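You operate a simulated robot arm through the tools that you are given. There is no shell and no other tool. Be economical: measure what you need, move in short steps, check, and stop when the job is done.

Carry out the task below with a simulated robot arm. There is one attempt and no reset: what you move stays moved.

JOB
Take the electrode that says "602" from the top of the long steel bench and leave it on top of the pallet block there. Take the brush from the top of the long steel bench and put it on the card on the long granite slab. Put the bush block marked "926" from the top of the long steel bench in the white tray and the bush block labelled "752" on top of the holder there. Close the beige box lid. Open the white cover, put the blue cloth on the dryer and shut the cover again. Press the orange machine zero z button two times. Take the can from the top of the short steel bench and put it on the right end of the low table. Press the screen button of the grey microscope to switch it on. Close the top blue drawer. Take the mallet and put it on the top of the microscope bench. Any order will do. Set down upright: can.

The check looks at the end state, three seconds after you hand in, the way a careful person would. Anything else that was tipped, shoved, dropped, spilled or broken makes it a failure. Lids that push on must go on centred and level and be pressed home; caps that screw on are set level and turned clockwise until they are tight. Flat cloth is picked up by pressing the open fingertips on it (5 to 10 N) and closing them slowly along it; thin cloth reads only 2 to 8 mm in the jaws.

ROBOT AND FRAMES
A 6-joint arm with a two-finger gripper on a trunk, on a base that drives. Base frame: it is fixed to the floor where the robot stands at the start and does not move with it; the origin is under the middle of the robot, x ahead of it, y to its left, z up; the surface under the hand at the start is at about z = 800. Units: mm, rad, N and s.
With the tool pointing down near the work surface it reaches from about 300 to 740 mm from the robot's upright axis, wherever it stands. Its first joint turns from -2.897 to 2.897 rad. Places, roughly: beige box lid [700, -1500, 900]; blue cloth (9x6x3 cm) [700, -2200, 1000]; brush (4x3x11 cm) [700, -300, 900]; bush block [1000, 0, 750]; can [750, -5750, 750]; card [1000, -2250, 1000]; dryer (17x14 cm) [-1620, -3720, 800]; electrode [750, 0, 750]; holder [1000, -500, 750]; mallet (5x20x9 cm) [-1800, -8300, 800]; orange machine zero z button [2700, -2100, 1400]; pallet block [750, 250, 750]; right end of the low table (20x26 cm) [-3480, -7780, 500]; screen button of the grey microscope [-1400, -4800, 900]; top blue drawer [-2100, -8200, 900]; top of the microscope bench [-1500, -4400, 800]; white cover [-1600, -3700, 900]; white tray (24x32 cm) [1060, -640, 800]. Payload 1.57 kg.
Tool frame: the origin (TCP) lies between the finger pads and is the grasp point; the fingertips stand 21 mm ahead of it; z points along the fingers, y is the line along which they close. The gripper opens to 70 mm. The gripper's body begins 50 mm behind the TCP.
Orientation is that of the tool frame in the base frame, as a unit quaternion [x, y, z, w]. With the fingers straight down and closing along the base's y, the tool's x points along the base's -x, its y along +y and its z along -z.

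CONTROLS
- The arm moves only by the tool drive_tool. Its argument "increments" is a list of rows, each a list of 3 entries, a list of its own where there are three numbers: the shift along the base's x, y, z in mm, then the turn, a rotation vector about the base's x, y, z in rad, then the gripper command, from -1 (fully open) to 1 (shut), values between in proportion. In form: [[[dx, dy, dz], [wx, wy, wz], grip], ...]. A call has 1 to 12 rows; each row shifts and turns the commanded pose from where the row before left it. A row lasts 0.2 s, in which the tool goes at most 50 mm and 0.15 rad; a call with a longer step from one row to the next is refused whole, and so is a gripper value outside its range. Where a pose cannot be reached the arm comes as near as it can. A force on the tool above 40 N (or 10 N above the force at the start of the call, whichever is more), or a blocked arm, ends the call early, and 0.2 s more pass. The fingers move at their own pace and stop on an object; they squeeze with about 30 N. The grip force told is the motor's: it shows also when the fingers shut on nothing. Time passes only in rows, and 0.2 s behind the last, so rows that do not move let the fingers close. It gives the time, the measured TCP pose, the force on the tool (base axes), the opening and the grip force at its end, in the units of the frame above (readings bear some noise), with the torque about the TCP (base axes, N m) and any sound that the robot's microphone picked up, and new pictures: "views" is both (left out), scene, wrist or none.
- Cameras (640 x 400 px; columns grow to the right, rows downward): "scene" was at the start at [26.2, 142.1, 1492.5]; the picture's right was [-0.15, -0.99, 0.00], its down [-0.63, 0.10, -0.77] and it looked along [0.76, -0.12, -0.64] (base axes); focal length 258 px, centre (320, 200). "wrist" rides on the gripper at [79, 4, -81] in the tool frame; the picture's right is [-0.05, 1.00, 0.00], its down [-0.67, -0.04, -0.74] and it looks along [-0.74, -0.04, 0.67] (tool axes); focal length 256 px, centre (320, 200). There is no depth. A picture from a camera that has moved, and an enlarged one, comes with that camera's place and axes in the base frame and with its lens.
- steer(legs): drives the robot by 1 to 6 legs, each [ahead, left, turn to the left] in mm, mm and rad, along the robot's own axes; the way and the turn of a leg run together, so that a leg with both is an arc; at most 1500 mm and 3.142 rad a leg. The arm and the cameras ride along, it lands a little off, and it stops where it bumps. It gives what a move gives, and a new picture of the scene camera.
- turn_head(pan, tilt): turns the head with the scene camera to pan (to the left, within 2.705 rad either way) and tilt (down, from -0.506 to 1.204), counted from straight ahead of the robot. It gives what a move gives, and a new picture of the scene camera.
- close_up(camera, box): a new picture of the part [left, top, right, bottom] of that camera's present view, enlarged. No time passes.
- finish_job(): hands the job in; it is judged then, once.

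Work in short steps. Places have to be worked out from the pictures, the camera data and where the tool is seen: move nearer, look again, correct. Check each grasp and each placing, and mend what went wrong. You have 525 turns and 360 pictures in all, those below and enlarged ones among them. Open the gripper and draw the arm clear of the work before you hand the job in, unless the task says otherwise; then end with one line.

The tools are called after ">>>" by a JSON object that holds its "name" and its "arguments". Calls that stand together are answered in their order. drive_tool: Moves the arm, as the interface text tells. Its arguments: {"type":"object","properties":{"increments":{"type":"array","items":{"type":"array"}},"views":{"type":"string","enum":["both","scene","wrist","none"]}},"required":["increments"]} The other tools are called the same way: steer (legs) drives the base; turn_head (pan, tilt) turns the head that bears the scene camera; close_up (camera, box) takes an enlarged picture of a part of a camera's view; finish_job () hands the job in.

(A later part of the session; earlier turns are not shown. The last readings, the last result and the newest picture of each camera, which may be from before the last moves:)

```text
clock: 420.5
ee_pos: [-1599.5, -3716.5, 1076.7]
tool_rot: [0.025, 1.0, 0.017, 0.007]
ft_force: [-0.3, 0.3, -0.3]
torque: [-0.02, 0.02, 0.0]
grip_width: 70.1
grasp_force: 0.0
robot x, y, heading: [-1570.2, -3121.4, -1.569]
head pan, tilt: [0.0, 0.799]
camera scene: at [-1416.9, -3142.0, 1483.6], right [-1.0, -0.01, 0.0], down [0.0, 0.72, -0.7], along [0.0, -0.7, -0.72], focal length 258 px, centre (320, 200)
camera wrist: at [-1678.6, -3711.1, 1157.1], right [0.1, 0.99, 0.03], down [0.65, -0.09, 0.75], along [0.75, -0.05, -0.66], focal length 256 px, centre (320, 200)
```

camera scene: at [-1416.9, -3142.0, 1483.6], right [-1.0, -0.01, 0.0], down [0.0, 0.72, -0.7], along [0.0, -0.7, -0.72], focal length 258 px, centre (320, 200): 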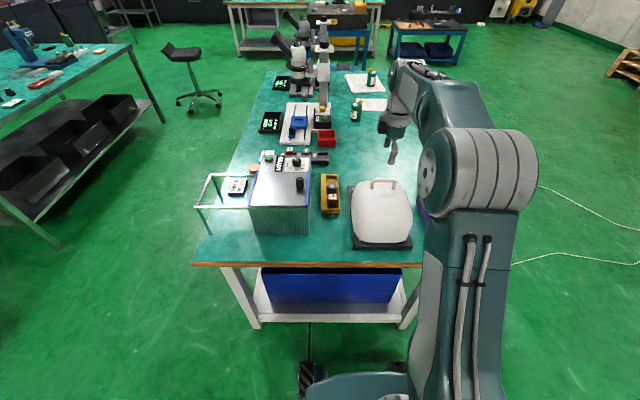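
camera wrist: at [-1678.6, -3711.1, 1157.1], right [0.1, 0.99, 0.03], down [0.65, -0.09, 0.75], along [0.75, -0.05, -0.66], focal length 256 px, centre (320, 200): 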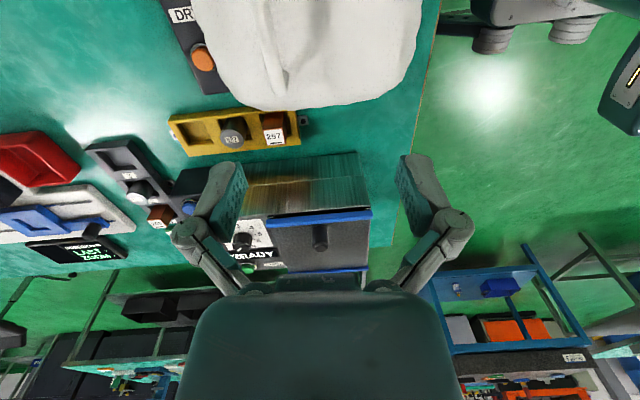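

The dryer's front panel (label, knob) faces south, confirming the hinge on the north. I go above the bar with about 45 mm opening.

>>> {"name": "drive_tool", "arguments": {"increments": [[[-5, -15, -20], [0, 0, 0.05], -0.3], [[-5, -15, -25], [0, 0, 0], -0.3], [[-4, -14, -30], [0, 0, 0], -0.3], [[0, 0, 0], [0, 0, 0], -0.3]], "views": "wrist"}}

>>> {"name": "close_up", "arguments": {"camera": "scene", "box": [330, 130, 450, 260]}}

```text
clock: 421.5
ee_pos: [-1615.8, -3762.1, 1002.2]
tool_rot: [0.002, 1.0, 0.017, 0.007]
ft_force: [-0.1, 0.7, 0.1]
torque: [0.0, -0.03, -0.04]
grip_width: 45.4
grasp_force: 0.0
robot x, y, heading: [-1568.7, -3121.1, -1.569]
head pan, tilt: [0.0, 0.799]
camera wrist: at [-1694.6, -3760.3, 1082.3], right [0.05, 1.0, 0.03], down [0.66, -0.06, 0.75], along [0.75, -0.02, -0.66], focal length 256 px, centre (320, 200)
```

wrist: 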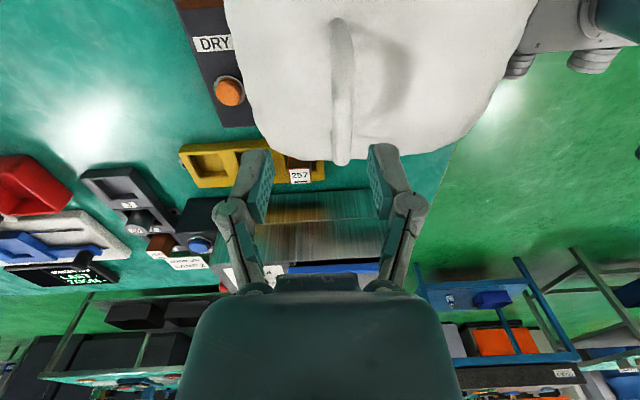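

```text
3.08 times, centred on (390, 195) of scene
camera zoom: at [-1417.1, -3142.2, 1483.6], right [-1.0, -0.01, 0.0], down [0.0, 0.72, -0.7], along [0.0, -0.7, -0.72], focal length 793 px, centre (105, 215)
```

zoom: 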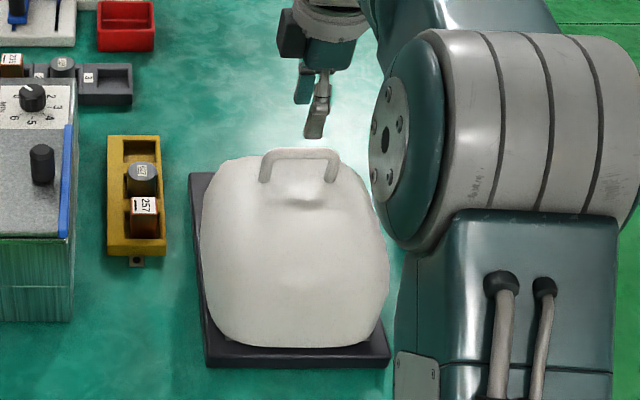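

The bar is at about y -3750. I shift 11 mm and lower, watching the force.

>>> {"name": "drive_tool", "arguments": {"increments": [[[0, 11, -15], [0, 0, 0], -0.3], [[0, 0, -20], [0, 0, 0], -0.3], [[0, 0, -12], [0, 0, 0], -0.3], [[0, 0, 0], [0, 0, 0], -0.3]], "views": "wrist"}}

>>> {"name": "close_up", "arguments": {"camera": "scene", "box": [330, 130, 450, 260]}}

```text
clock: 422.5
ee_pos: [-1615.1, -3748.8, 955.3]
tool_rot: [0.001, 1.0, 0.017, 0.007]
ft_force: [-0.2, -0.6, 0.6]
torque: [-0.05, 0.02, -0.01]
grip_width: 45.5
grasp_force: 0.2
robot x, y, heading: [-1575.9, -3119.6, -1.565]
head pan, tilt: [0.0, 0.799]
camera wrist: at [-1694.7, -3748.0, 1035.9], right [0.05, 1.0, 0.04], down [0.66, -0.06, 0.75], along [0.75, -0.02, -0.66], focal length 256 px, centre (320, 200)
```

wrist: 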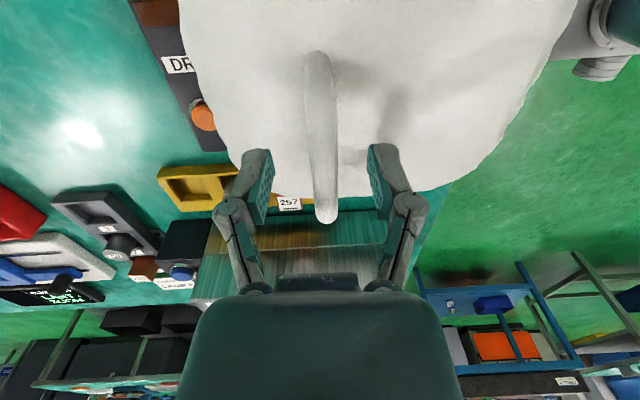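

```text
3.08 times, centred on (390, 195) of scene
camera zoom: at [-1417.0, -3142.1, 1483.6], right [-1.0, -0.01, 0.0], down [0.0, 0.72, -0.7], along [0.0, -0.7, -0.72], focal length 793 px, centre (105, 215)
```

zoom: 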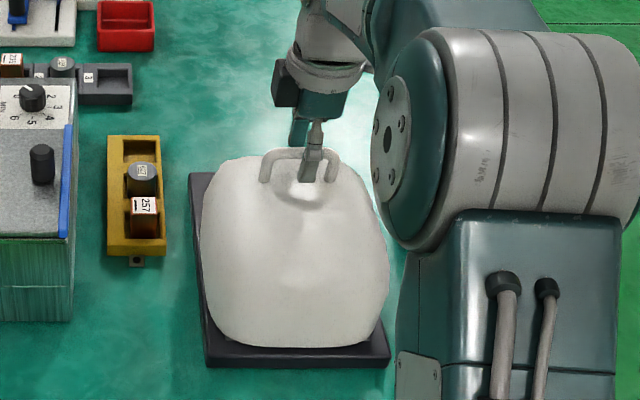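

The bar is centred between the fingers. I lower 10 mm more and close.

>>> {"name": "drive_tool", "arguments": {"increments": [[[0, 0, -6], [0, 0, 0], -0.3], [[0, 0, -5], [0, 0, 0], -0.3], [[0, 0, 0], [0, 0, 0], 0.5], [[0, 0, 0], [0, 0, 0], 1], [[0, 0, 0], [0, 0, 0], 1]], "views": "wrist"}}

```text
clock: 423.7
ee_pos: [-1614.9, -3747.2, 945.2]
tool_rot: [0.001, 1.0, 0.02, 0.008]
ft_force: [0.6, 26.5, 3.8]
torque: [-0.1, -0.14, 0.05]
grip_width: 10.5
grasp_force: 31.9
robot x, y, heading: [-1574.9, -3117.4, -1.563]
head pan, tilt: [0.0, 0.799]
camera wrist: at [-1694.9, -3746.0, 1025.2], right [0.05, 1.0, 0.04], down [0.66, -0.06, 0.75], along [0.75, -0.02, -0.66], focal length 256 px, centre (320, 200)
```

wrist: 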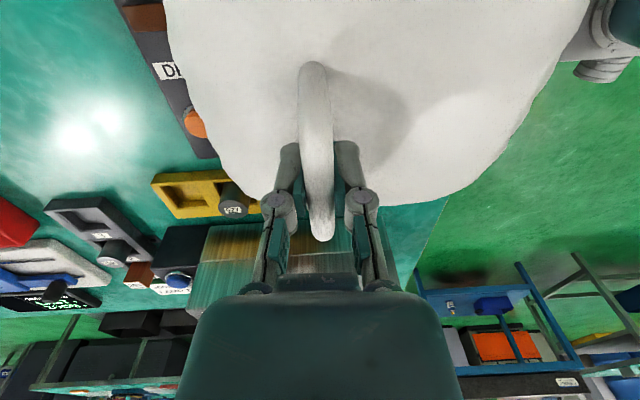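

Gripped; the hinge keeps it from moving sideways. I relieve toward +y and begin lifting along the arc.

>>> {"name": "drive_tool", "arguments": {"increments": [[[0, 3, 0], [0, 0, 0], 1], [[0, 2, 4], [0, 0, 0], 1], [[0, 3, 5], [0, 0, 0], 1], [[0, 4, 6], [0, 0, 0], 1]], "views": "none"}}

```text
clock: 424.7
ee_pos: [-1614.9, -3736.4, 958.5]
tool_rot: [0.0, 1.0, 0.02, 0.008]
ft_force: [-2.6, 19.3, -24.4]
torque: [-0.09, -0.02, 0.12]
grip_width: 10.8
grasp_force: 32.0
robot x, y, heading: [-1574.0, -3121.3, -1.568]
head pan, tilt: [0.0, 0.799]
```

>>> {"name": "drive_tool", "arguments": {"increments": [[[0, 6, 4], [0, 0, 0], 1], [[0, 6, 5], [0, 0, 0], 1], [[0, 6, 6], [0, 0, 0], 1], [[0, 6, 7], [0, 0, 0], 1]], "views": "scene"}}

>>> {"name": "close_up", "arguments": {"camera": "scene", "box": [330, 130, 450, 260]}}

```text
clock: 425.7
ee_pos: [-1615.7, -3713.8, 983.4]
tool_rot: [0.001, 1.0, 0.017, 0.007]
ft_force: [-0.1, 13.3, -22.0]
torque: [0.04, -0.1, 0.22]
grip_width: 11.2
grasp_force: 32.1
robot x, y, heading: [-1573.5, -3119.7, -1.569]
head pan, tilt: [0.0, 0.799]
camera scene: at [-1417.0, -3142.7, 1483.5], right [-1.0, -0.01, 0.0], down [0.0, 0.72, -0.7], along [0.0, -0.7, -0.72], focal length 258 px, centre (320, 200)
```

scene: 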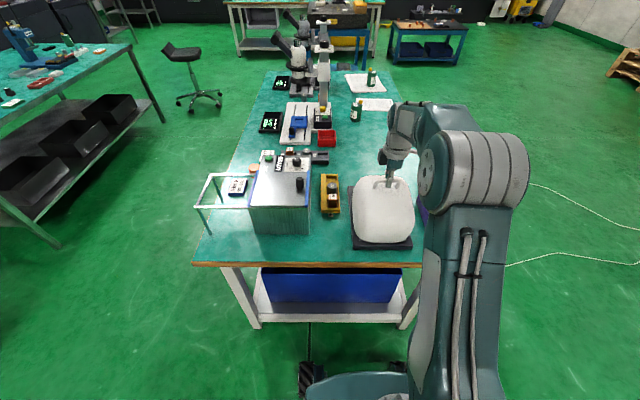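

```text
3.08 times, centred on (390, 195) of scene
camera zoom: at [-1417.0, -3142.7, 1483.5], right [-1.0, -0.01, 0.0], down [0.0, 0.72, -0.7], along [0.0, -0.7, -0.72], focal length 793 px, centre (105, 215)
```

zoom: 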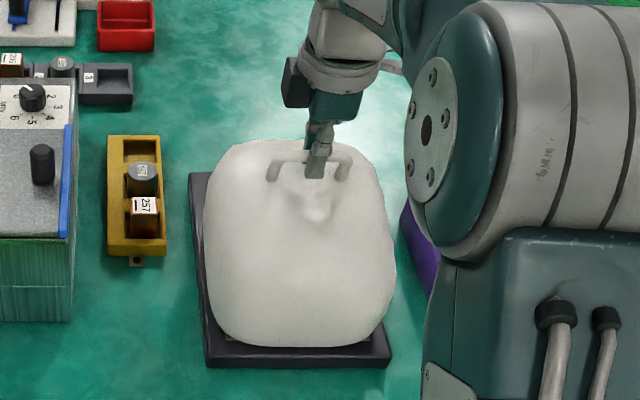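

The lid is clearly hinged near (y -3590, z 812), radius about 202. I follow that arc up to vertical.

>>> {"name": "drive_tool", "arguments": {"increments": [[[0, 11, 2], [0, 0, 0], 1], [[0, 12, 3], [0, 0, 0], 1], [[0, 16, 8], [0, 0, 0], 1], [[0, 16, 7], [0, 0, 0], 1], [[0, 17, 5], [0, 0, 0], 1], [[0, 17, 4], [0, 0, 0], 1]], "views": "none"}}

```text
clock: 427.1
ee_pos: [-1614.8, -3620.0, 1007.6]
tool_rot: [0.001, 1.0, 0.023, 0.008]
ft_force: [-3.2, 1.7, -24.0]
torque: [0.01, 0.15, 0.45]
grip_width: 10.9
grasp_force: 31.8
robot x, y, heading: [-1572.2, -3118.8, -1.568]
head pan, tilt: [0.0, 0.799]
```

>>> {"name": "drive_tool", "arguments": {"increments": [[[0, 15, -2], [0, 0, 0], 1], [[0, 15, -1], [0, 0, 0], 1], [[0, 17, -3], [0, 0, 0], 1], [[0, 16, -4], [0, 0, 0], 1], [[0, 16, -5], [0, 0, 0], 1]], "views": "scene"}}

>>> {"name": "close_up", "arguments": {"camera": "scene", "box": [310, 130, 450, 280]}}

```text
clock: 428.3
ee_pos: [-1615.6, -3544.8, 996.3]
tool_rot: [0.001, 1.0, 0.016, 0.006]
ft_force: [-0.7, 4.8, 13.6]
torque: [-0.03, 0.26, 0.51]
grip_width: 11.1
grasp_force: 32.4
robot x, y, heading: [-1570.5, -3125.2, -1.563]
head pan, tilt: [0.0, 0.799]
camera scene: at [-1417.0, -3139.8, 1483.7], right [-1.0, -0.01, 0.0], down [0.0, 0.72, -0.7], along [0.0, -0.7, -0.72], focal length 258 px, centre (320, 200)
```

scene: 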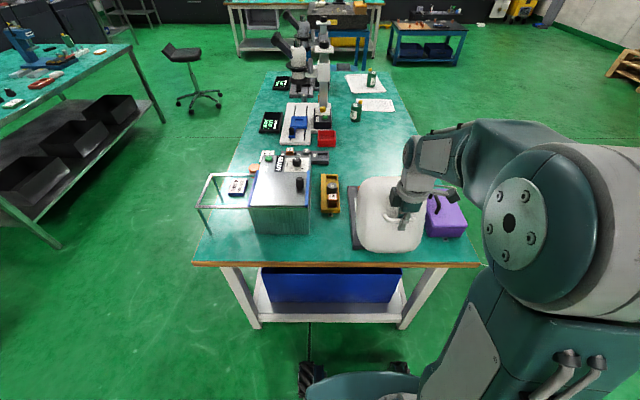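

```text
2.67 times, centred on (380, 205) of scene
camera zoom: at [-1417.0, -3139.8, 1483.7], right [-1.0, -0.01, 0.0], down [0.0, 0.72, -0.7], along [0.0, -0.7, -0.72], focal length 687 px, centre (160, 187)
```

zoom: 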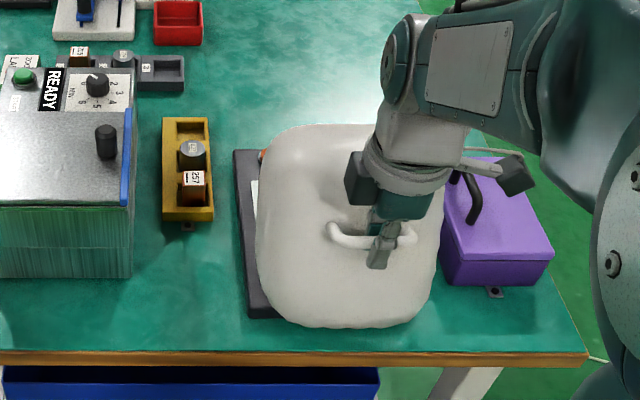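

>>> {"name": "drive_tool", "arguments": {"increments": [[[0, 14, 1], [0, 0, 0], 1], [[0, 14, -1], [0, 0, 0], 1], [[0, 13, -5], [0, 0, 0], 1], [[0, 12, -6], [0, 0, 0], 1]], "views": "none"}}

```text
clock: 429.3
ee_pos: [-1614.7, -3492.6, 984.5]
tool_rot: [0.001, 1.0, 0.017, 0.007]
ft_force: [-1.1, -16.6, -24.6]
torque: [-0.28, -0.02, 0.43]
grip_width: 11.7
grasp_force: 31.6
robot x, y, heading: [-1571.2, -3122.9, -1.564]
head pan, tilt: [0.0, 0.799]
```

>>> {"name": "drive_tool", "arguments": {"increments": [[[0, 6, -8], [0, 0, 0], 1], [[0, 8, -7], [0, 0, 0], 1], [[0, 6, -5], [0, 0, 0], 1]], "views": "both"}}

```text
clock: 430.1
ee_pos: [-1614.2, -3468.4, 967.3]
tool_rot: [0.001, 1.0, 0.018, 0.006]
ft_force: [0.0, 7.2, 6.0]
torque: [0.1, 0.3, 0.5]
grip_width: 11.5
grasp_force: 31.6
robot x, y, heading: [-1570.7, -3121.0, -1.574]
head pan, tilt: [0.0, 0.799]
camera scene: at [-1416.6, -3139.6, 1483.6], right [-1.0, -0.01, 0.0], down [0.0, 0.72, -0.7], along [0.0, -0.7, -0.72], focal length 258 px, centre (320, 200)
camera wrist: at [-1693.9, -3469.0, 1045.4], right [0.05, 1.0, 0.04], down [0.66, -0.06, 0.75], along [0.75, -0.02, -0.66], focal length 256 px, centre (320, 200)
```

scene: 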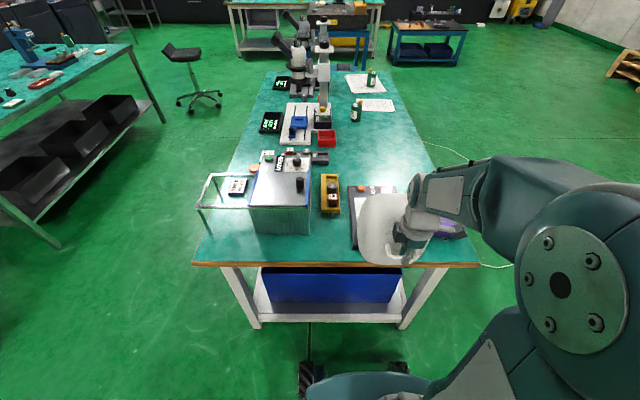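
wrist: 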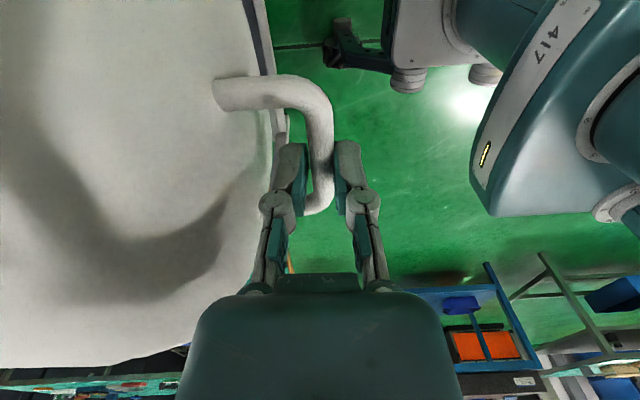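

Nearly fully open; I continue a little to find the end stop.

>>> {"name": "drive_tool", "arguments": {"increments": [[[0, 6, -6], [0, 0, 0], 1], [[0, 6, -6], [0, 0, 0], 1], [[0, 4, -5], [0, 0, 0], 1]], "views": "none"}}

```text
clock: 430.9
ee_pos: [-1613.4, -3454.6, 948.0]
tool_rot: [0.0, 1.0, 0.017, 0.007]
ft_force: [1.6, 2.3, 0.7]
torque: [-0.04, 0.4, 0.48]
grip_width: 11.6
grasp_force: 32.2
robot x, y, heading: [-1572.6, -3120.1, -1.571]
head pan, tilt: [0.0, 0.799]
```

>>> {"name": "drive_tool", "arguments": {"increments": [[[0, 6, -8], [0, 0, 0], 1], [[0, 6, -8], [0, 0, 0], 1], [[0, 5, -8], [0, 0, 0], 1]], "views": "none"}}

```text
clock: 431.7
ee_pos: [-1615.8, -3446.7, 928.2]
tool_rot: [0.0, 1.0, 0.007, 0.006]
ft_force: [6.1, -6.1, -0.3]
torque: [-0.03, -0.36, 0.53]
grip_width: 11.4
grasp_force: 32.5
robot x, y, heading: [-1568.8, -3122.1, -1.563]
head pan, tilt: [0.0, 0.799]
stopped in row 3: the force on the tool passed its limit at 60 N (the readings are from after the stop); the commanded pose is now the measured one
```

The stop is reached. I open the gripper moderately and rise.

>>> {"name": "drive_tool", "arguments": {"increments": [[[0, -1, 1], [0, 0, 0], 0.4], [[0, 0, 0], [0, 0, 0], 0.3], [[0, 0, 10], [0, 0, 0], 0.3], [[0, 0, 25], [0, 0, 0], 0.3], [[0, 0, 40], [0, 0, 0], 0.3], [[0, 0, 45], [0, 0, 0], 0.3], [[0, 0, 45], [0, 0, 0], 0.3]], "views": "scene"}}

>>> {"name": "close_up", "arguments": {"camera": "scene", "box": [310, 150, 470, 290]}}

```text
clock: 433.3
ee_pos: [-1614.4, -3447.0, 1096.2]
tool_rot: [0.001, 1.0, 0.006, 0.005]
ft_force: [-0.2, 1.6, -0.2]
torque: [0.01, 0.01, -0.02]
grip_width: 24.6
grasp_force: 0.0
robot x, y, heading: [-1571.0, -3122.6, -1.564]
head pan, tilt: [0.0, 0.799]
camera scene: at [-1416.6, -3140.7, 1483.6], right [-1.0, -0.01, 0.0], down [0.0, 0.72, -0.7], along [0.0, -0.7, -0.72], focal length 258 px, centre (320, 200)
```

scene: 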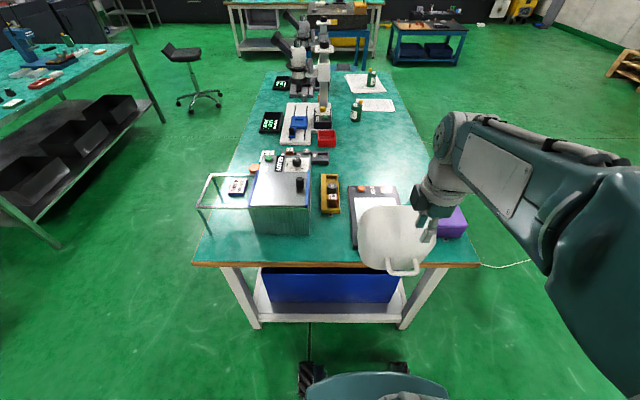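

```text
2.86 times, centred on (390, 220) of scene
camera zoom: at [-1416.6, -3140.7, 1483.6], right [-1.0, -0.01, 0.0], down [0.0, 0.72, -0.7], along [0.0, -0.7, -0.72], focal length 736 px, centre (120, 143)
```

zoom: 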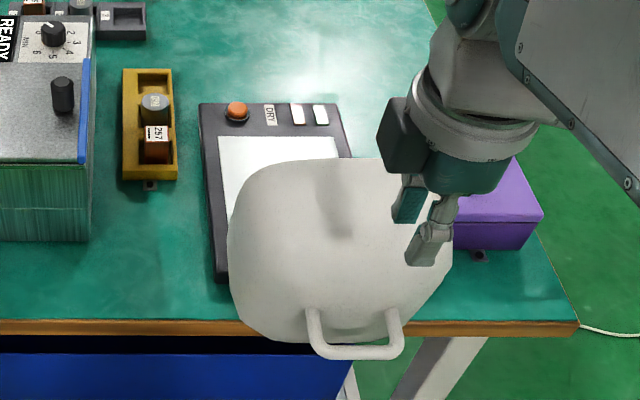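

The cover stays open, showing the dryer's white surface. Now I fetch the cloth from the slab's front.

>>> {"name": "steer", "arguments": {"legs": [[-940, 0, 0], [0, 1500, 0], [0, 120, 0], [0, 0, 1.564]]}}

>>> {"name": "drive_tool", "arguments": {"increments": [[[35, 0, 0], [0, 0, 0], -1], [[45, 0, 0], [0, 0, 0], -1], [[45, 0, 0], [0, 0, 0], -1], [[45, 0, 0], [0, 0, 0], -1], [[45, 0, -10], [0, 0, 0], -1], [[40, 0, -20], [0, 0, 0], -1], [[0, 0, 0], [0, 0, 0], -1]], "views": "wrist"}}

```text
clock: 449.9
ee_pos: [367.2, -2158.4, 1095.4]
tool_rot: [0.722, -0.692, -0.009, 0.0]
ft_force: [0.0, 0.0, 0.3]
torque: [0.01, 0.0, 0.0]
grip_width: 24.6
grasp_force: 0.1
robot x, y, heading: [39.9, -2128.9, 0.05]
head pan, tilt: [0.0, 0.799]
camera scene: at [52.5, -1974.1, 1483.6], right [0.05, -1.0, 0.0], down [-0.72, -0.04, -0.7], along [0.7, 0.03, -0.72], focal length 258 px, centre (320, 200)
```

scene: 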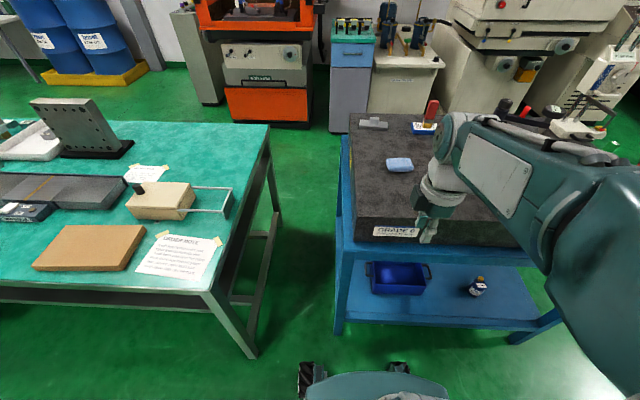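

```text
clock: 451.5
ee_pos: [620.6, -2158.2, 1064.2]
tool_rot: [0.722, -0.692, -0.01, 0.002]
ft_force: [-0.7, -0.6, 0.6]
torque: [0.01, 0.0, 0.0]
grip_width: 69.7
grasp_force: 0.0
robot x, y, heading: [39.5, -2131.1, 0.055]
head pan, tilt: [0.0, 0.799]
camera wrist: at [623.1, -2239.0, 1144.2], right [-1.0, 0.01, 0.01], down [0.02, 0.66, 0.75], along [0.0, 0.75, -0.66], focal length 256 px, centre (320, 200)
```

wrist: 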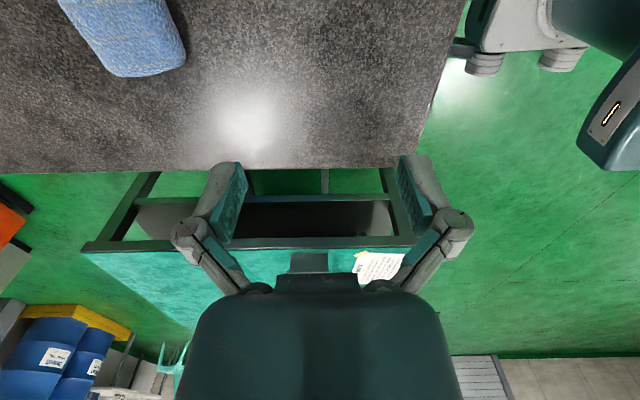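

I turn the tool slightly to the cloth's yaw and go above it.

>>> {"name": "drive_tool", "arguments": {"increments": [[[30, -12, 0], [0, 0, 0.055], -1], [[35, -12, 0], [0, 0, 0.055], -1], [[35, -12, 0], [0, 0, 0], -1], [[23, -11, -10], [0, 0, 0], -1], [[0, 0, 0], [0, 0, 0], -1]], "views": "both"}}

>>> {"name": "close_up", "arguments": {"camera": "scene", "box": [340, 110, 460, 200]}}

```text
clock: 452.7
ee_pos: [734.9, -2203.7, 1053.8]
tool_rot: [0.759, -0.651, -0.01, 0.001]
ft_force: [0.0, -0.7, 0.1]
torque: [0.01, -0.01, -0.03]
grip_width: 70.1
grasp_force: 0.0
out of reach, approached as far as the arm can: row 4
robot x, y, heading: [39.2, -2135.1, 0.051]
head pan, tilt: [0.0, 0.799]
camera scene: at [54.6, -1974.2, 1483.6], right [0.05, -1.0, 0.0], down [-0.72, -0.04, -0.7], along [0.69, 0.03, -0.72], focal length 258 px, centre (320, 200)
camera wrist: at [746.0, -2284.6, 1132.7], right [-0.99, -0.1, 0.02], down [-0.05, 0.66, 0.75], along [-0.09, 0.75, -0.66], focal length 256 px, centre (320, 200)
```

scene: 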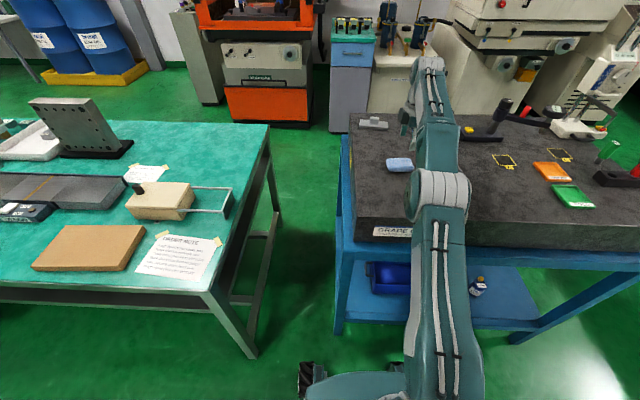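
wrist: 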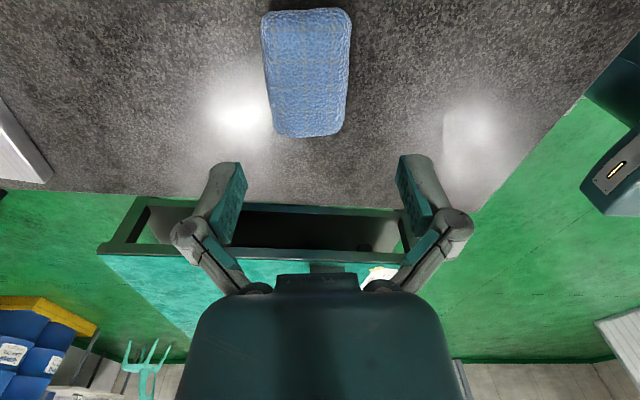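

```text
4.44 times, centred on (400, 155) of scene
camera zoom: at [54.6, -1974.2, 1483.6], right [0.05, -1.0, 0.0], down [-0.72, -0.04, -0.7], along [0.69, 0.03, -0.72], focal length 1146 px, centre (-36, 400)
```

zoom: 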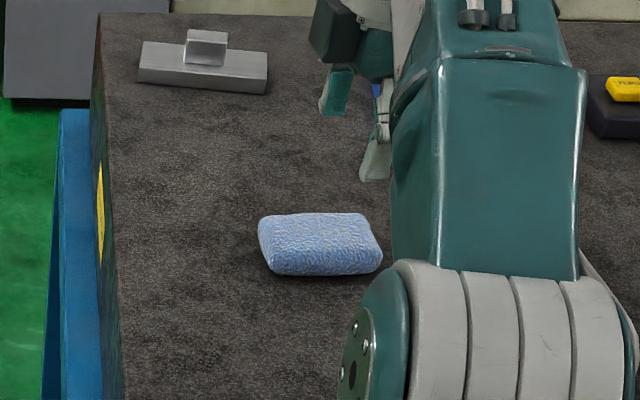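

I move the base 60 mm nearer for reach and centre the hand over the cloth at (741, -2206).

>>> {"name": "steer", "arguments": {"legs": [[60, 0, 0]]}}

>>> {"name": "drive_tool", "arguments": {"increments": [[[-20, -2, -10], [0, 0, 0], -1], [[-20, -3, -20], [0, 0, 0], -1], [[-10, 0, -20], [0, 0, 0], -1], [[0, 0, 0], [0, 0, 0], -1]], "views": "wrist"}}

```text
clock: 453.6
ee_pos: [794.4, -2201.6, 1052.5]
tool_rot: [0.759, -0.652, -0.009, 0.001]
ft_force: [-1.0, 0.0, 0.2]
torque: [-0.02, 0.01, 0.0]
grip_width: 69.9
grasp_force: 0.1
robot x, y, heading: [95.6, -2124.3, 0.051]
head pan, tilt: [0.0, 0.799]
camera scene: at [113.3, -1971.1, 1483.6], right [0.05, -1.0, 0.0], down [-0.72, -0.04, -0.7], along [0.69, 0.03, -0.72], focal length 258 px, centre (320, 200)
```

scene: 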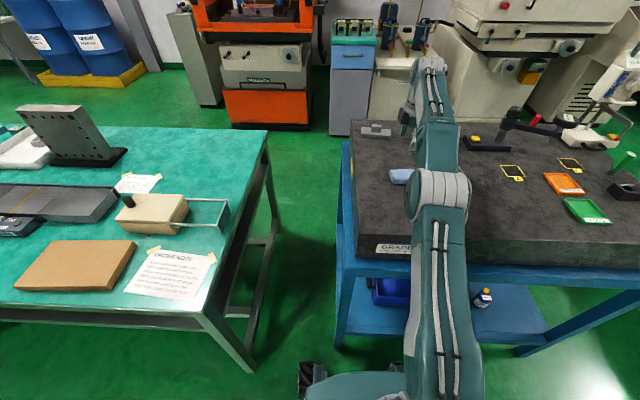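

```text
clock: 454.6
ee_pos: [743.7, -2208.6, 1002.1]
tool_rot: [0.759, -0.651, -0.009, 0.001]
ft_force: [-0.4, -0.6, -0.6]
torque: [-0.01, -0.01, -0.01]
grip_width: 69.8
grasp_force: 0.1
robot x, y, heading: [98.1, -2122.9, 0.045]
head pan, tilt: [0.0, 0.799]
camera wrist: at [753.7, -2288.9, 1082.8], right [-0.99, -0.1, 0.01], down [-0.06, 0.66, 0.75], along [-0.08, 0.75, -0.66], focal length 256 px, centre (320, 200)
```

wrist: 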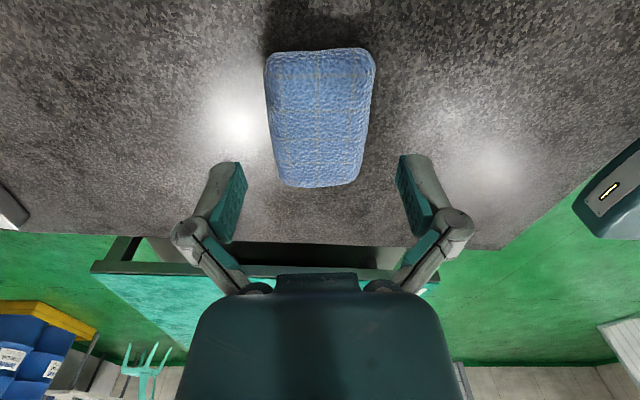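

Centred. I descend around it to near the slab, then close.

>>> {"name": "drive_tool", "arguments": {"increments": [[[0, 3, -12], [0, 0, 0], -1], [[0, 0, -12], [0, 0, 0], -1], [[0, 0, -8], [0, 0, 0], -1], [[0, 0, 0], [0, 0, 0], 0.0], [[0, 0, 0], [0, 0, 0], 1], [[0, 0, 0], [0, 0, 0], 1], [[0, 0, 4], [0, 0, 0], 1], [[0, 0, 8], [0, 0, 0], 1]], "views": "wrist"}}

```text
clock: 456.4
ee_pos: [743.3, -2204.2, 982.2]
tool_rot: [0.759, -0.651, -0.009, 0.002]
ft_force: [-0.2, -0.2, -1.0]
torque: [0.02, 0.0, -0.04]
grip_width: 57.4
grasp_force: 30.0
robot x, y, heading: [97.9, -2125.8, 0.047]
head pan, tilt: [0.0, 0.799]
camera wrist: at [753.8, -2284.2, 1063.5], right [-0.99, -0.1, 0.01], down [-0.05, 0.66, 0.75], along [-0.08, 0.75, -0.66], focal length 256 px, centre (320, 200)
```

wrist: 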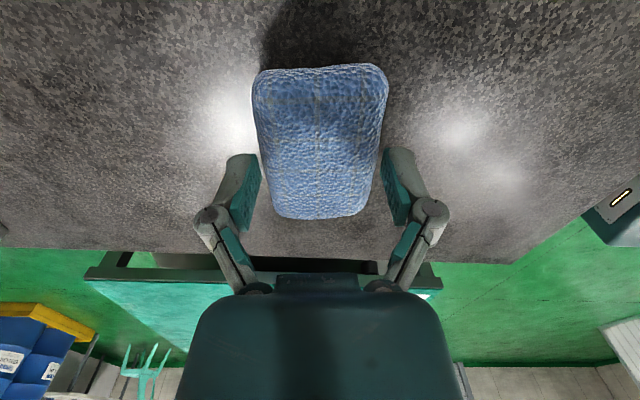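

The cloth is held at 57 mm. I lift, retract and drive back to the dryer.

>>> {"name": "drive_tool", "arguments": {"increments": [[[0, 0, 15], [0, 0, 0], 1], [[0, 0, 22], [0, 0, 0], 1], [[0, 0, 28], [0, 0, 0], 1], [[-10, 0, 30], [0, 0, 0], 1], [[-25, 0, 25], [0, 0, 0], 1], [[-35, 0, 10], [0, 0, 0], 1], [[-40, 0, 0], [0, 0, 0], 1], [[-40, 0, 0], [0, 0, 0], 1], [[-40, 0, 0], [0, 0, 0], 1], [[-30, 0, 0], [0, 0, 0], 1], [[-15, 0, 0], [0, 0, 0], 1]], "views": "none"}}

>>> {"name": "steer", "arguments": {"legs": [[-250, 0, 0], [0, 0, -1.617], [0, -1420, 0], [970, 0, 0]]}}

```text
clock: 458.8
ee_pos: [507.9, -2204.1, 1114.4]
tool_rot: [0.759, -0.652, -0.01, 0.001]
ft_force: [-0.1, -0.5, -0.6]
torque: [-0.02, 0.01, -0.02]
grip_width: 57.1
grasp_force: 29.8
robot x, y, heading: [92.2, -2124.4, 0.049]
head pan, tilt: [0.0, 0.799]
```

```text
clock: 476.0
ee_pos: [-1656.4, -3549.5, 1113.2]
tool_rot: [-0.055, 0.998, 0.007, 0.006]
ft_force: [0.3, 0.1, 0.0]
torque: [0.03, -0.03, 0.07]
grip_width: 57.0
grasp_force: 29.8
robot x, y, heading: [-1563.8, -3142.3, -1.561]
head pan, tilt: [0.0, 0.799]
camera scene: at [-1407.3, -3162.1, 1483.6], right [-1.0, -0.01, 0.0], down [-0.01, 0.72, -0.7], along [0.0, -0.7, -0.72], focal length 258 px, centre (320, 200)
```

scene: 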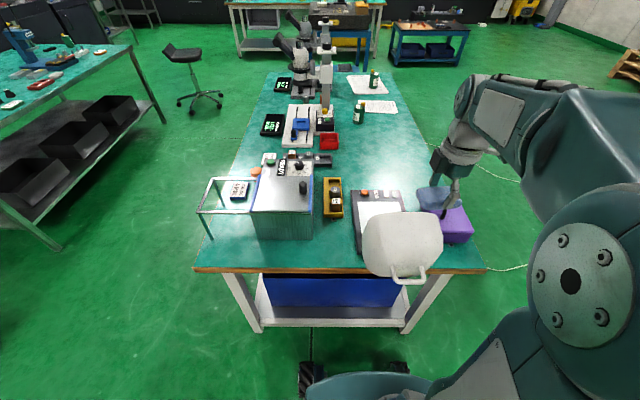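

>>> {"name": "close_up", "arguments": {"camera": "scene", "box": [330, 170, 470, 290]}}

>>> {"name": "close_up", "arguments": {"camera": "wrist", "box": [0, 0, 640, 400]}}

```text
3.33 times, centred on (400, 230) of scene
camera zoom: at [-1407.3, -3162.1, 1483.6], right [-1.0, -0.01, 0.0], down [-0.01, 0.72, -0.7], along [0.0, -0.7, -0.72], focal length 859 px, centre (53, 100)
```

zoom: 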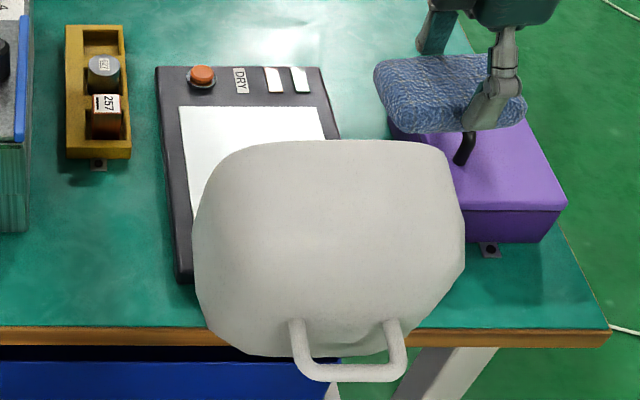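

```text
1.00 times, centred on (320, 200) of wrist (not enlarged: the box is as wide or as high as the picture)
camera zoom: at [-1736.0, -3555.9, 1194.4], right [-0.06, 1.0, 0.01], down [0.66, 0.03, 0.75], along [0.75, 0.05, -0.66], focal length 256 px, centre (320, 200)
```

zoom: 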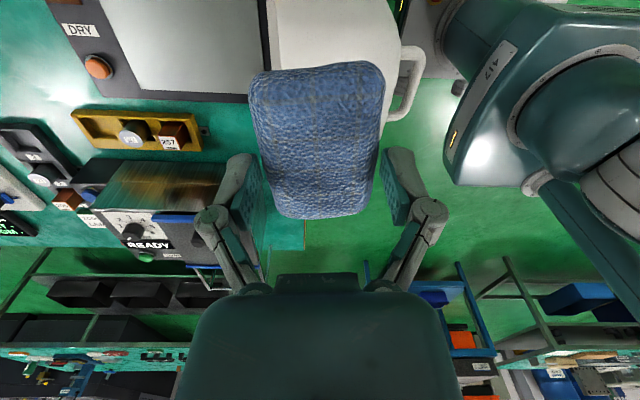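

The dryer surface is centred near (-1620, -3722), z about 815. I carry the cloth over it, staying above the open cover.

>>> {"name": "drive_tool", "arguments": {"increments": [[[6, -25, 0], [0, 0, -0.1], 1], [[6, -35, 0], [0, 0, 0], 1], [[6, -40, 0], [0, 0, 0], 1], [[6, -40, 0], [0, 0, 0], 1], [[6, -25, 0], [0, 0, 0], 1], [[6, -10, -15], [0, 0, 0], 1], [[0, 0, -30], [0, 0, 0], 1], [[0, 0, -30], [0, 0, 0], 1], [[0, 0, 0], [0, 0, 0], 1]], "views": "both"}}

>>> {"name": "close_up", "arguments": {"camera": "scene", "box": [330, 150, 470, 290]}}

```text
clock: 478.0
ee_pos: [-1620.1, -3724.3, 1038.0]
tool_rot: [-0.005, 1.0, 0.006, 0.006]
ft_force: [0.4, 0.0, -1.0]
torque: [-0.02, 0.02, -0.03]
grip_width: 57.2
grasp_force: 29.5
robot x, y, heading: [-1561.3, -3143.2, -1.564]
head pan, tilt: [0.0, 0.799]
camera scene: at [-1407.2, -3163.1, 1483.6], right [-1.0, -0.01, 0.0], down [-0.01, 0.72, -0.7], along [0.0, -0.7, -0.72], focal length 258 px, centre (320, 200)
camera wrist: at [-1699.5, -3722.7, 1118.2], right [0.04, 1.0, 0.01], down [0.66, -0.04, 0.75], along [0.75, -0.02, -0.66], focal length 256 px, centre (320, 200)
```

scene: 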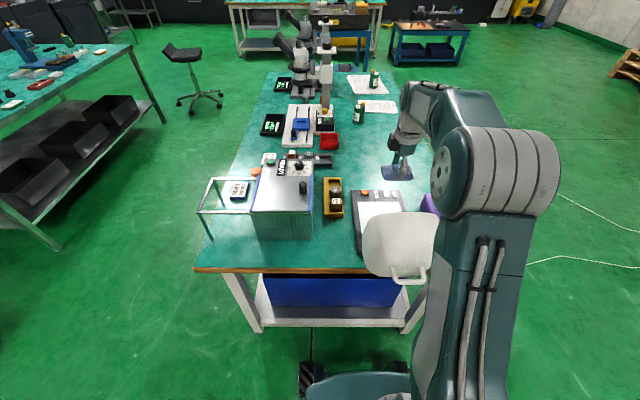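
wrist: 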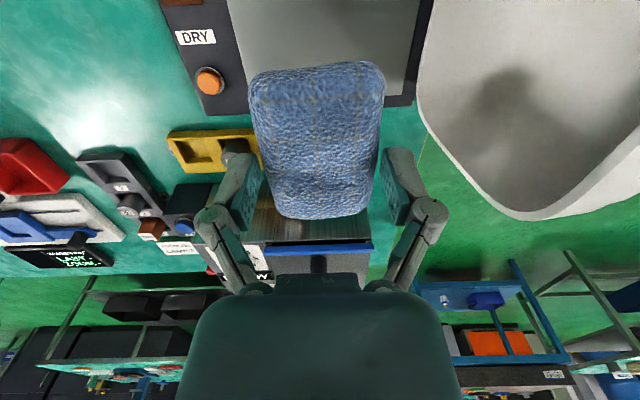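

```text
2.86 times, centred on (400, 220) of scene
camera zoom: at [-1407.2, -3163.1, 1483.6], right [-1.0, -0.01, 0.0], down [-0.01, 0.72, -0.7], along [0.0, -0.7, -0.72], focal length 736 px, centre (91, 143)
```

zoom: 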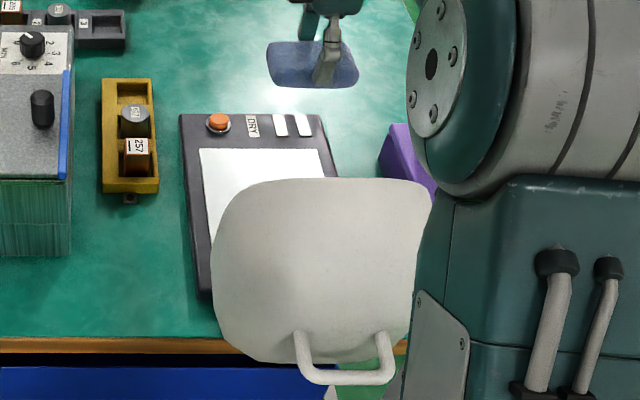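

Well placed. I lower it toward the surface.

>>> {"name": "drive_tool", "arguments": {"increments": [[[0, 0, -30], [0, 0, 0], 1], [[0, 0, -35], [0, 0, 0], 1], [[0, 0, -35], [0, 0, 0], 1], [[0, 0, -35], [0, 0, 0], 1], [[0, 0, -25], [0, 0, 0], 1], [[0, 0, -10], [0, 0, 0], 1], [[0, 0, -6], [0, 0, 0], 1], [[0, 0, -5], [0, 0, 0], 1], [[0, 0, -4], [0, 0, 0], 1], [[0, 0, -4], [0, 0, 0], 1]], "views": "none"}}

```text
clock: 480.2
ee_pos: [-1620.4, -3723.8, 849.8]
tool_rot: [-0.004, 1.0, 0.007, 0.006]
ft_force: [-0.1, 0.7, -0.4]
torque: [0.01, -0.01, 0.01]
grip_width: 57.0
grasp_force: 30.0
robot x, y, heading: [-1563.3, -3139.9, -1.563]
head pan, tilt: [0.0, 0.799]
```

>>> {"name": "drive_tool", "arguments": {"increments": [[[0, 0, -3], [0, 0, 0], 1], [[0, 0, -3], [0, 0, 0], 1], [[0, 0, -2], [0, 0, 0], 1], [[0, 0, -2], [0, 0, 0], 1], [[0, 0, 0], [0, 0, 0], 1]], "views": "none"}}

```text
clock: 481.4
ee_pos: [-1621.4, -3725.2, 839.8]
tool_rot: [-0.005, 1.0, 0.007, 0.007]
ft_force: [0.1, 0.3, -0.4]
torque: [-0.03, 0.02, 0.01]
grip_width: 57.1
grasp_force: 30.1
robot x, y, heading: [-1558.5, -3140.9, -1.57]
head pan, tilt: [0.0, 0.799]
```

>>> {"name": "drive_tool", "arguments": {"increments": [[[0, 0, -2], [0, 0, 0], 1], [[0, 0, -2], [0, 0, 0], 1], [[0, 0, -2], [0, 0, 0], 1], [[0, 0, -2], [0, 0, 0], 1], [[0, 0, 0], [0, 0, 0], 1]], "views": "wrist"}}

```text
clock: 482.6
ee_pos: [-1620.1, -3725.5, 832.6]
tool_rot: [-0.004, 1.0, 0.006, 0.005]
ft_force: [-0.6, -0.7, 23.9]
torque: [-0.08, -0.01, 0.0]
grip_width: 57.1
grasp_force: 30.5
robot x, y, heading: [-1562.8, -3145.5, -1.564]
head pan, tilt: [0.0, 0.799]
camera wrist: at [-1700.2, -3722.8, 913.4], right [0.04, 1.0, 0.01], down [0.66, -0.04, 0.75], along [0.75, -0.02, -0.66], focal length 256 px, centre (320, 200)
```

wrist: 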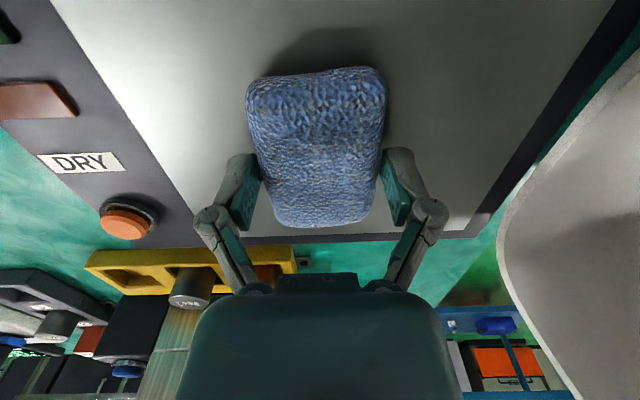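

The cloth rests on the surface. I release and rise straight up.

>>> {"name": "drive_tool", "arguments": {"increments": [[[0, 0, 1.5], [0, 0, 0], 1], [[0, 0, 0], [0, 0, 0], -1], [[0, 0, 0], [0, 0, 0], -1], [[0, 0, 10], [0, 0, 0], -1], [[0, 0, 30], [0, 0, 0], -1], [[0, 0, 40], [0, 0, 0], -1], [[0, 0, 45], [0, 0, 0], -1], [[0, 0, 45], [0, 0, 0], -1], [[0, 0, 45], [0, 0, 0], -1], [[0, 0, 45], [0, 0, 0], -1]], "views": "wrist"}}

```text
clock: 484.8
ee_pos: [-1620.1, -3723.1, 1093.1]
tool_rot: [-0.006, 1.0, 0.006, 0.006]
ft_force: [0.0, 0.5, 0.0]
torque: [0.0, 0.0, 0.01]
grip_width: 69.9
grasp_force: 0.1
robot x, y, heading: [-1564.0, -3143.7, -1.565]
head pan, tilt: [0.0, 0.799]
camera wrist: at [-1700.0, -3721.9, 1173.1], right [0.04, 1.0, 0.02], down [0.66, -0.04, 0.75], along [0.75, -0.02, -0.66], focal length 256 px, centre (320, 200)
```

wrist: 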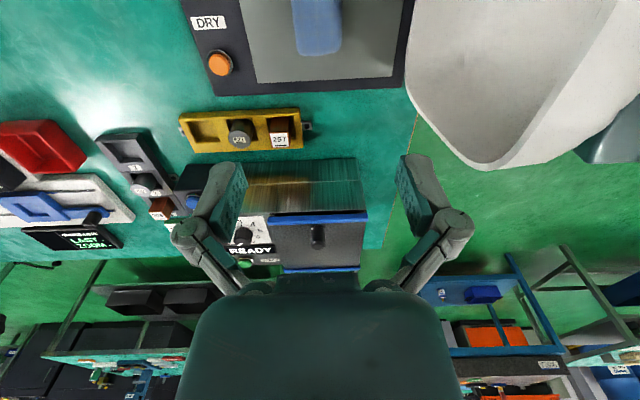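

The cloth lies centred. Now I return to the cover's handle: back up slightly and go above the bar.

>>> {"name": "steer", "arguments": {"legs": [[-25, 0, 0]]}}

>>> {"name": "drive_tool", "arguments": {"increments": [[[0, 30, 0], [0, 0, 0], -0.1], [[0, 40, 0], [0, 0, 0], -0.1], [[0, 45, 0], [0, 0, 0], 0.1], [[0, 45, 0], [0, 0, 0], 0.1], [[1, 45, 0], [0, 0, 0], 0.1], [[1, 40, 0], [0, 0, 0], 0.1], [[0, 8, -30], [0, 0, 0], 0.1], [[0, 0, -40], [0, 0, 0], 0.1], [[0, 0, 0], [0, 0, 0], 0.1]], "views": "both"}}

```text
clock: 485.6
ee_pos: [-1621.0, -3700.2, 1092.7]
tool_rot: [-0.005, 1.0, 0.007, 0.006]
ft_force: [0.4, -0.4, -0.7]
torque: [-0.01, -0.02, 0.0]
grip_width: 70.1
grasp_force: 0.0
robot x, y, heading: [-1564.6, -3112.6, -1.562]
head pan, tilt: [0.0, 0.799]
camera scene: at [-1407.3, -3138.1, 1483.6], right [-1.0, -0.01, 0.0], down [-0.01, 0.72, -0.7], along [0.0, -0.7, -0.72], focal length 258 px, centre (320, 200)
```

scene: 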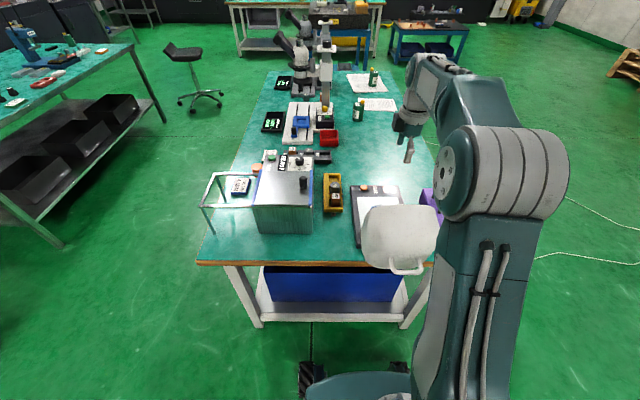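

```text
clock: 487.6
ee_pos: [-1622.6, -3446.5, 1025.1]
tool_rot: [-0.005, 1.0, 0.007, 0.006]
ft_force: [-0.2, 1.0, 0.1]
torque: [-0.01, 0.0, -0.01]
grip_width: 31.5
grasp_force: 0.0
robot x, y, heading: [-1561.8, -3115.7, -1.567]
head pan, tilt: [0.0, 0.799]
camera scene: at [-1407.4, -3136.8, 1483.6], right [-1.0, -0.01, 0.0], down [-0.01, 0.72, -0.7], along [0.0, -0.7, -0.72], focal length 258 px, centre (320, 200)
camera wrist: at [-1701.3, -3444.2, 1104.2], right [0.04, 1.0, 0.01], down [0.66, -0.04, 0.75], along [0.75, -0.02, -0.66], focal length 256 px, centre (320, 200)
```

scene: 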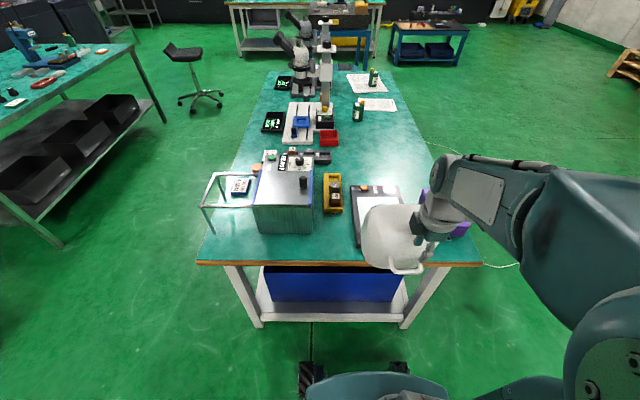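
wrist: 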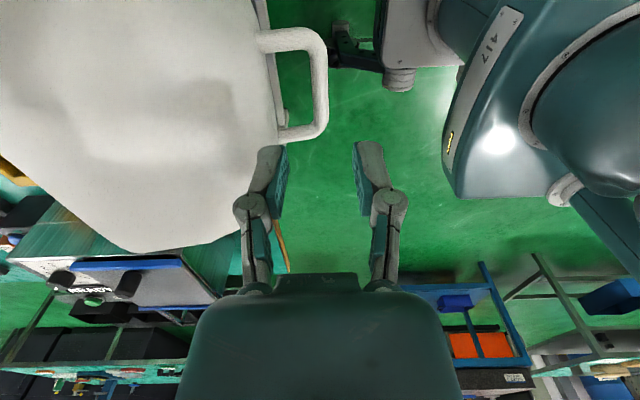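

The bar is between the fingers' planes at y about -3445. I narrow the opening to 22 mm and lower onto it, then close.

>>> {"name": "drive_tool", "arguments": {"increments": [[[0, 2, -20], [0, 0, 0], 0.37], [[0, 0, -25], [0, 0, 0], 0.37], [[0, 0, -20], [0, 0, 0], 0.37], [[0, 0, -15], [0, 0, 0], 0.37], [[0, 0, -10], [0, 0, 0], 0.37], [[0, 0, 0], [0, 0, 0], 1], [[0, 0, 0], [0, 0, 0], 1]], "views": "wrist"}}

```text
clock: 489.2
ee_pos: [-1620.1, -3446.5, 934.1]
tool_rot: [-0.005, 1.0, 0.003, 0.005]
ft_force: [0.3, -35.6, -6.7]
torque: [-0.44, 0.28, 0.29]
grip_width: 11.5
grasp_force: 32.3
robot x, y, heading: [-1564.0, -3116.5, -1.562]
head pan, tilt: [0.0, 0.799]
camera wrist: at [-1699.0, -3443.5, 1014.6], right [0.04, 1.0, 0.01], down [0.66, -0.03, 0.75], along [0.75, -0.03, -0.66], focal length 256 px, centre (320, 200)
```

wrist: 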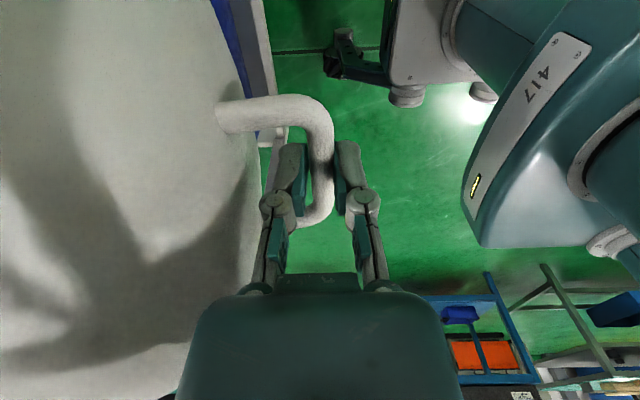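

Gripped. I swing the cover back along the reverse arc.

>>> {"name": "drive_tool", "arguments": {"increments": [[[0, -5, 5], [0, 0, 0], 1], [[0, -6, 9], [0, 0, 0], 1], [[0, -5, 9], [0, 0, 0], 1], [[0, -6, 9], [0, 0, 0], 1], [[0, -12, 8], [0, 0, 0], 1], [[0, -12, 7], [0, 0, 0], 1], [[0, -14, 5], [0, 0, 0], 1], [[0, -13, 5], [0, 0, 0], 1], [[0, -13, 3], [0, 0, 0], 1], [[0, -13, 3], [0, 0, 0], 1]], "views": "none"}}

```text
clock: 491.4
ee_pos: [-1619.0, -3542.1, 996.2]
tool_rot: [-0.005, 1.0, 0.007, 0.006]
ft_force: [0.2, 1.5, -0.6]
torque: [0.04, -0.01, -0.03]
grip_width: 0.0
grasp_force: 28.4
robot x, y, heading: [-1561.7, -3121.8, -1.566]
head pan, tilt: [0.0, 0.799]
```

The bar slipped out. I look at the state.

>>> {"name": "drive_tool", "arguments": {"increments": [[[0, 0, 30], [0, 0, 0], 0.3], [[0, 20, 30], [0, 0, 0], 0.3], [[0, 30, 0], [0, 0, 0], 0.3], [[0, 45, 0], [0, 0, 0], 0.3]], "views": "both"}}

```text
clock: 492.4
ee_pos: [-1617.5, -3446.8, 1056.2]
tool_rot: [-0.005, 1.0, 0.006, 0.004]
ft_force: [0.3, -0.3, 0.4]
torque: [0.04, 0.04, -0.01]
grip_width: 24.5
grasp_force: 0.1
robot x, y, heading: [-1566.3, -3115.2, -1.566]
head pan, tilt: [0.0, 0.799]
camera scene: at [-1407.0, -3136.7, 1483.6], right [-1.0, -0.01, 0.0], down [-0.01, 0.72, -0.7], along [0.0, -0.7, -0.72], focal length 258 px, centre (320, 200)
camera wrist: at [-1697.0, -3444.4, 1136.9], right [0.04, 1.0, 0.01], down [0.66, -0.04, 0.75], along [0.75, -0.02, -0.66], focal length 256 px, centre (320, 200)
```

scene: 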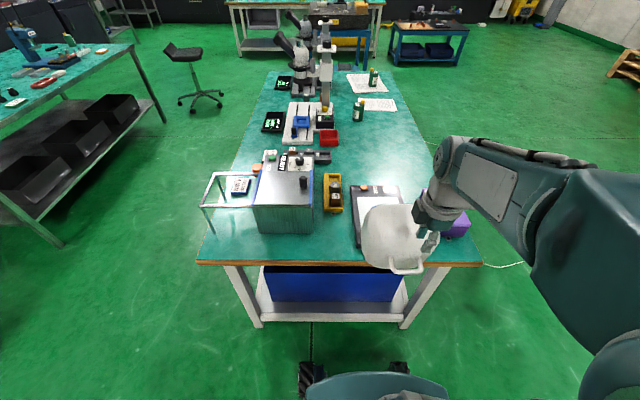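
wrist: 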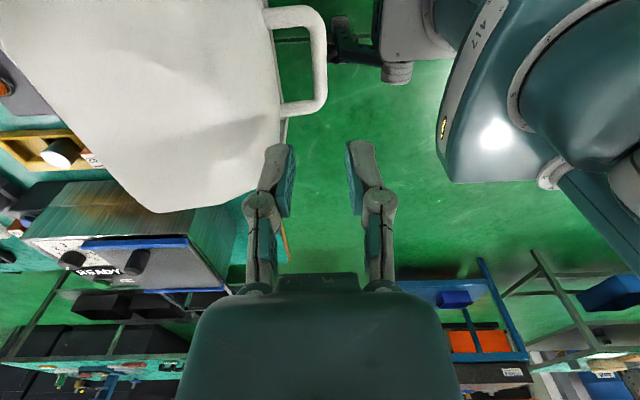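

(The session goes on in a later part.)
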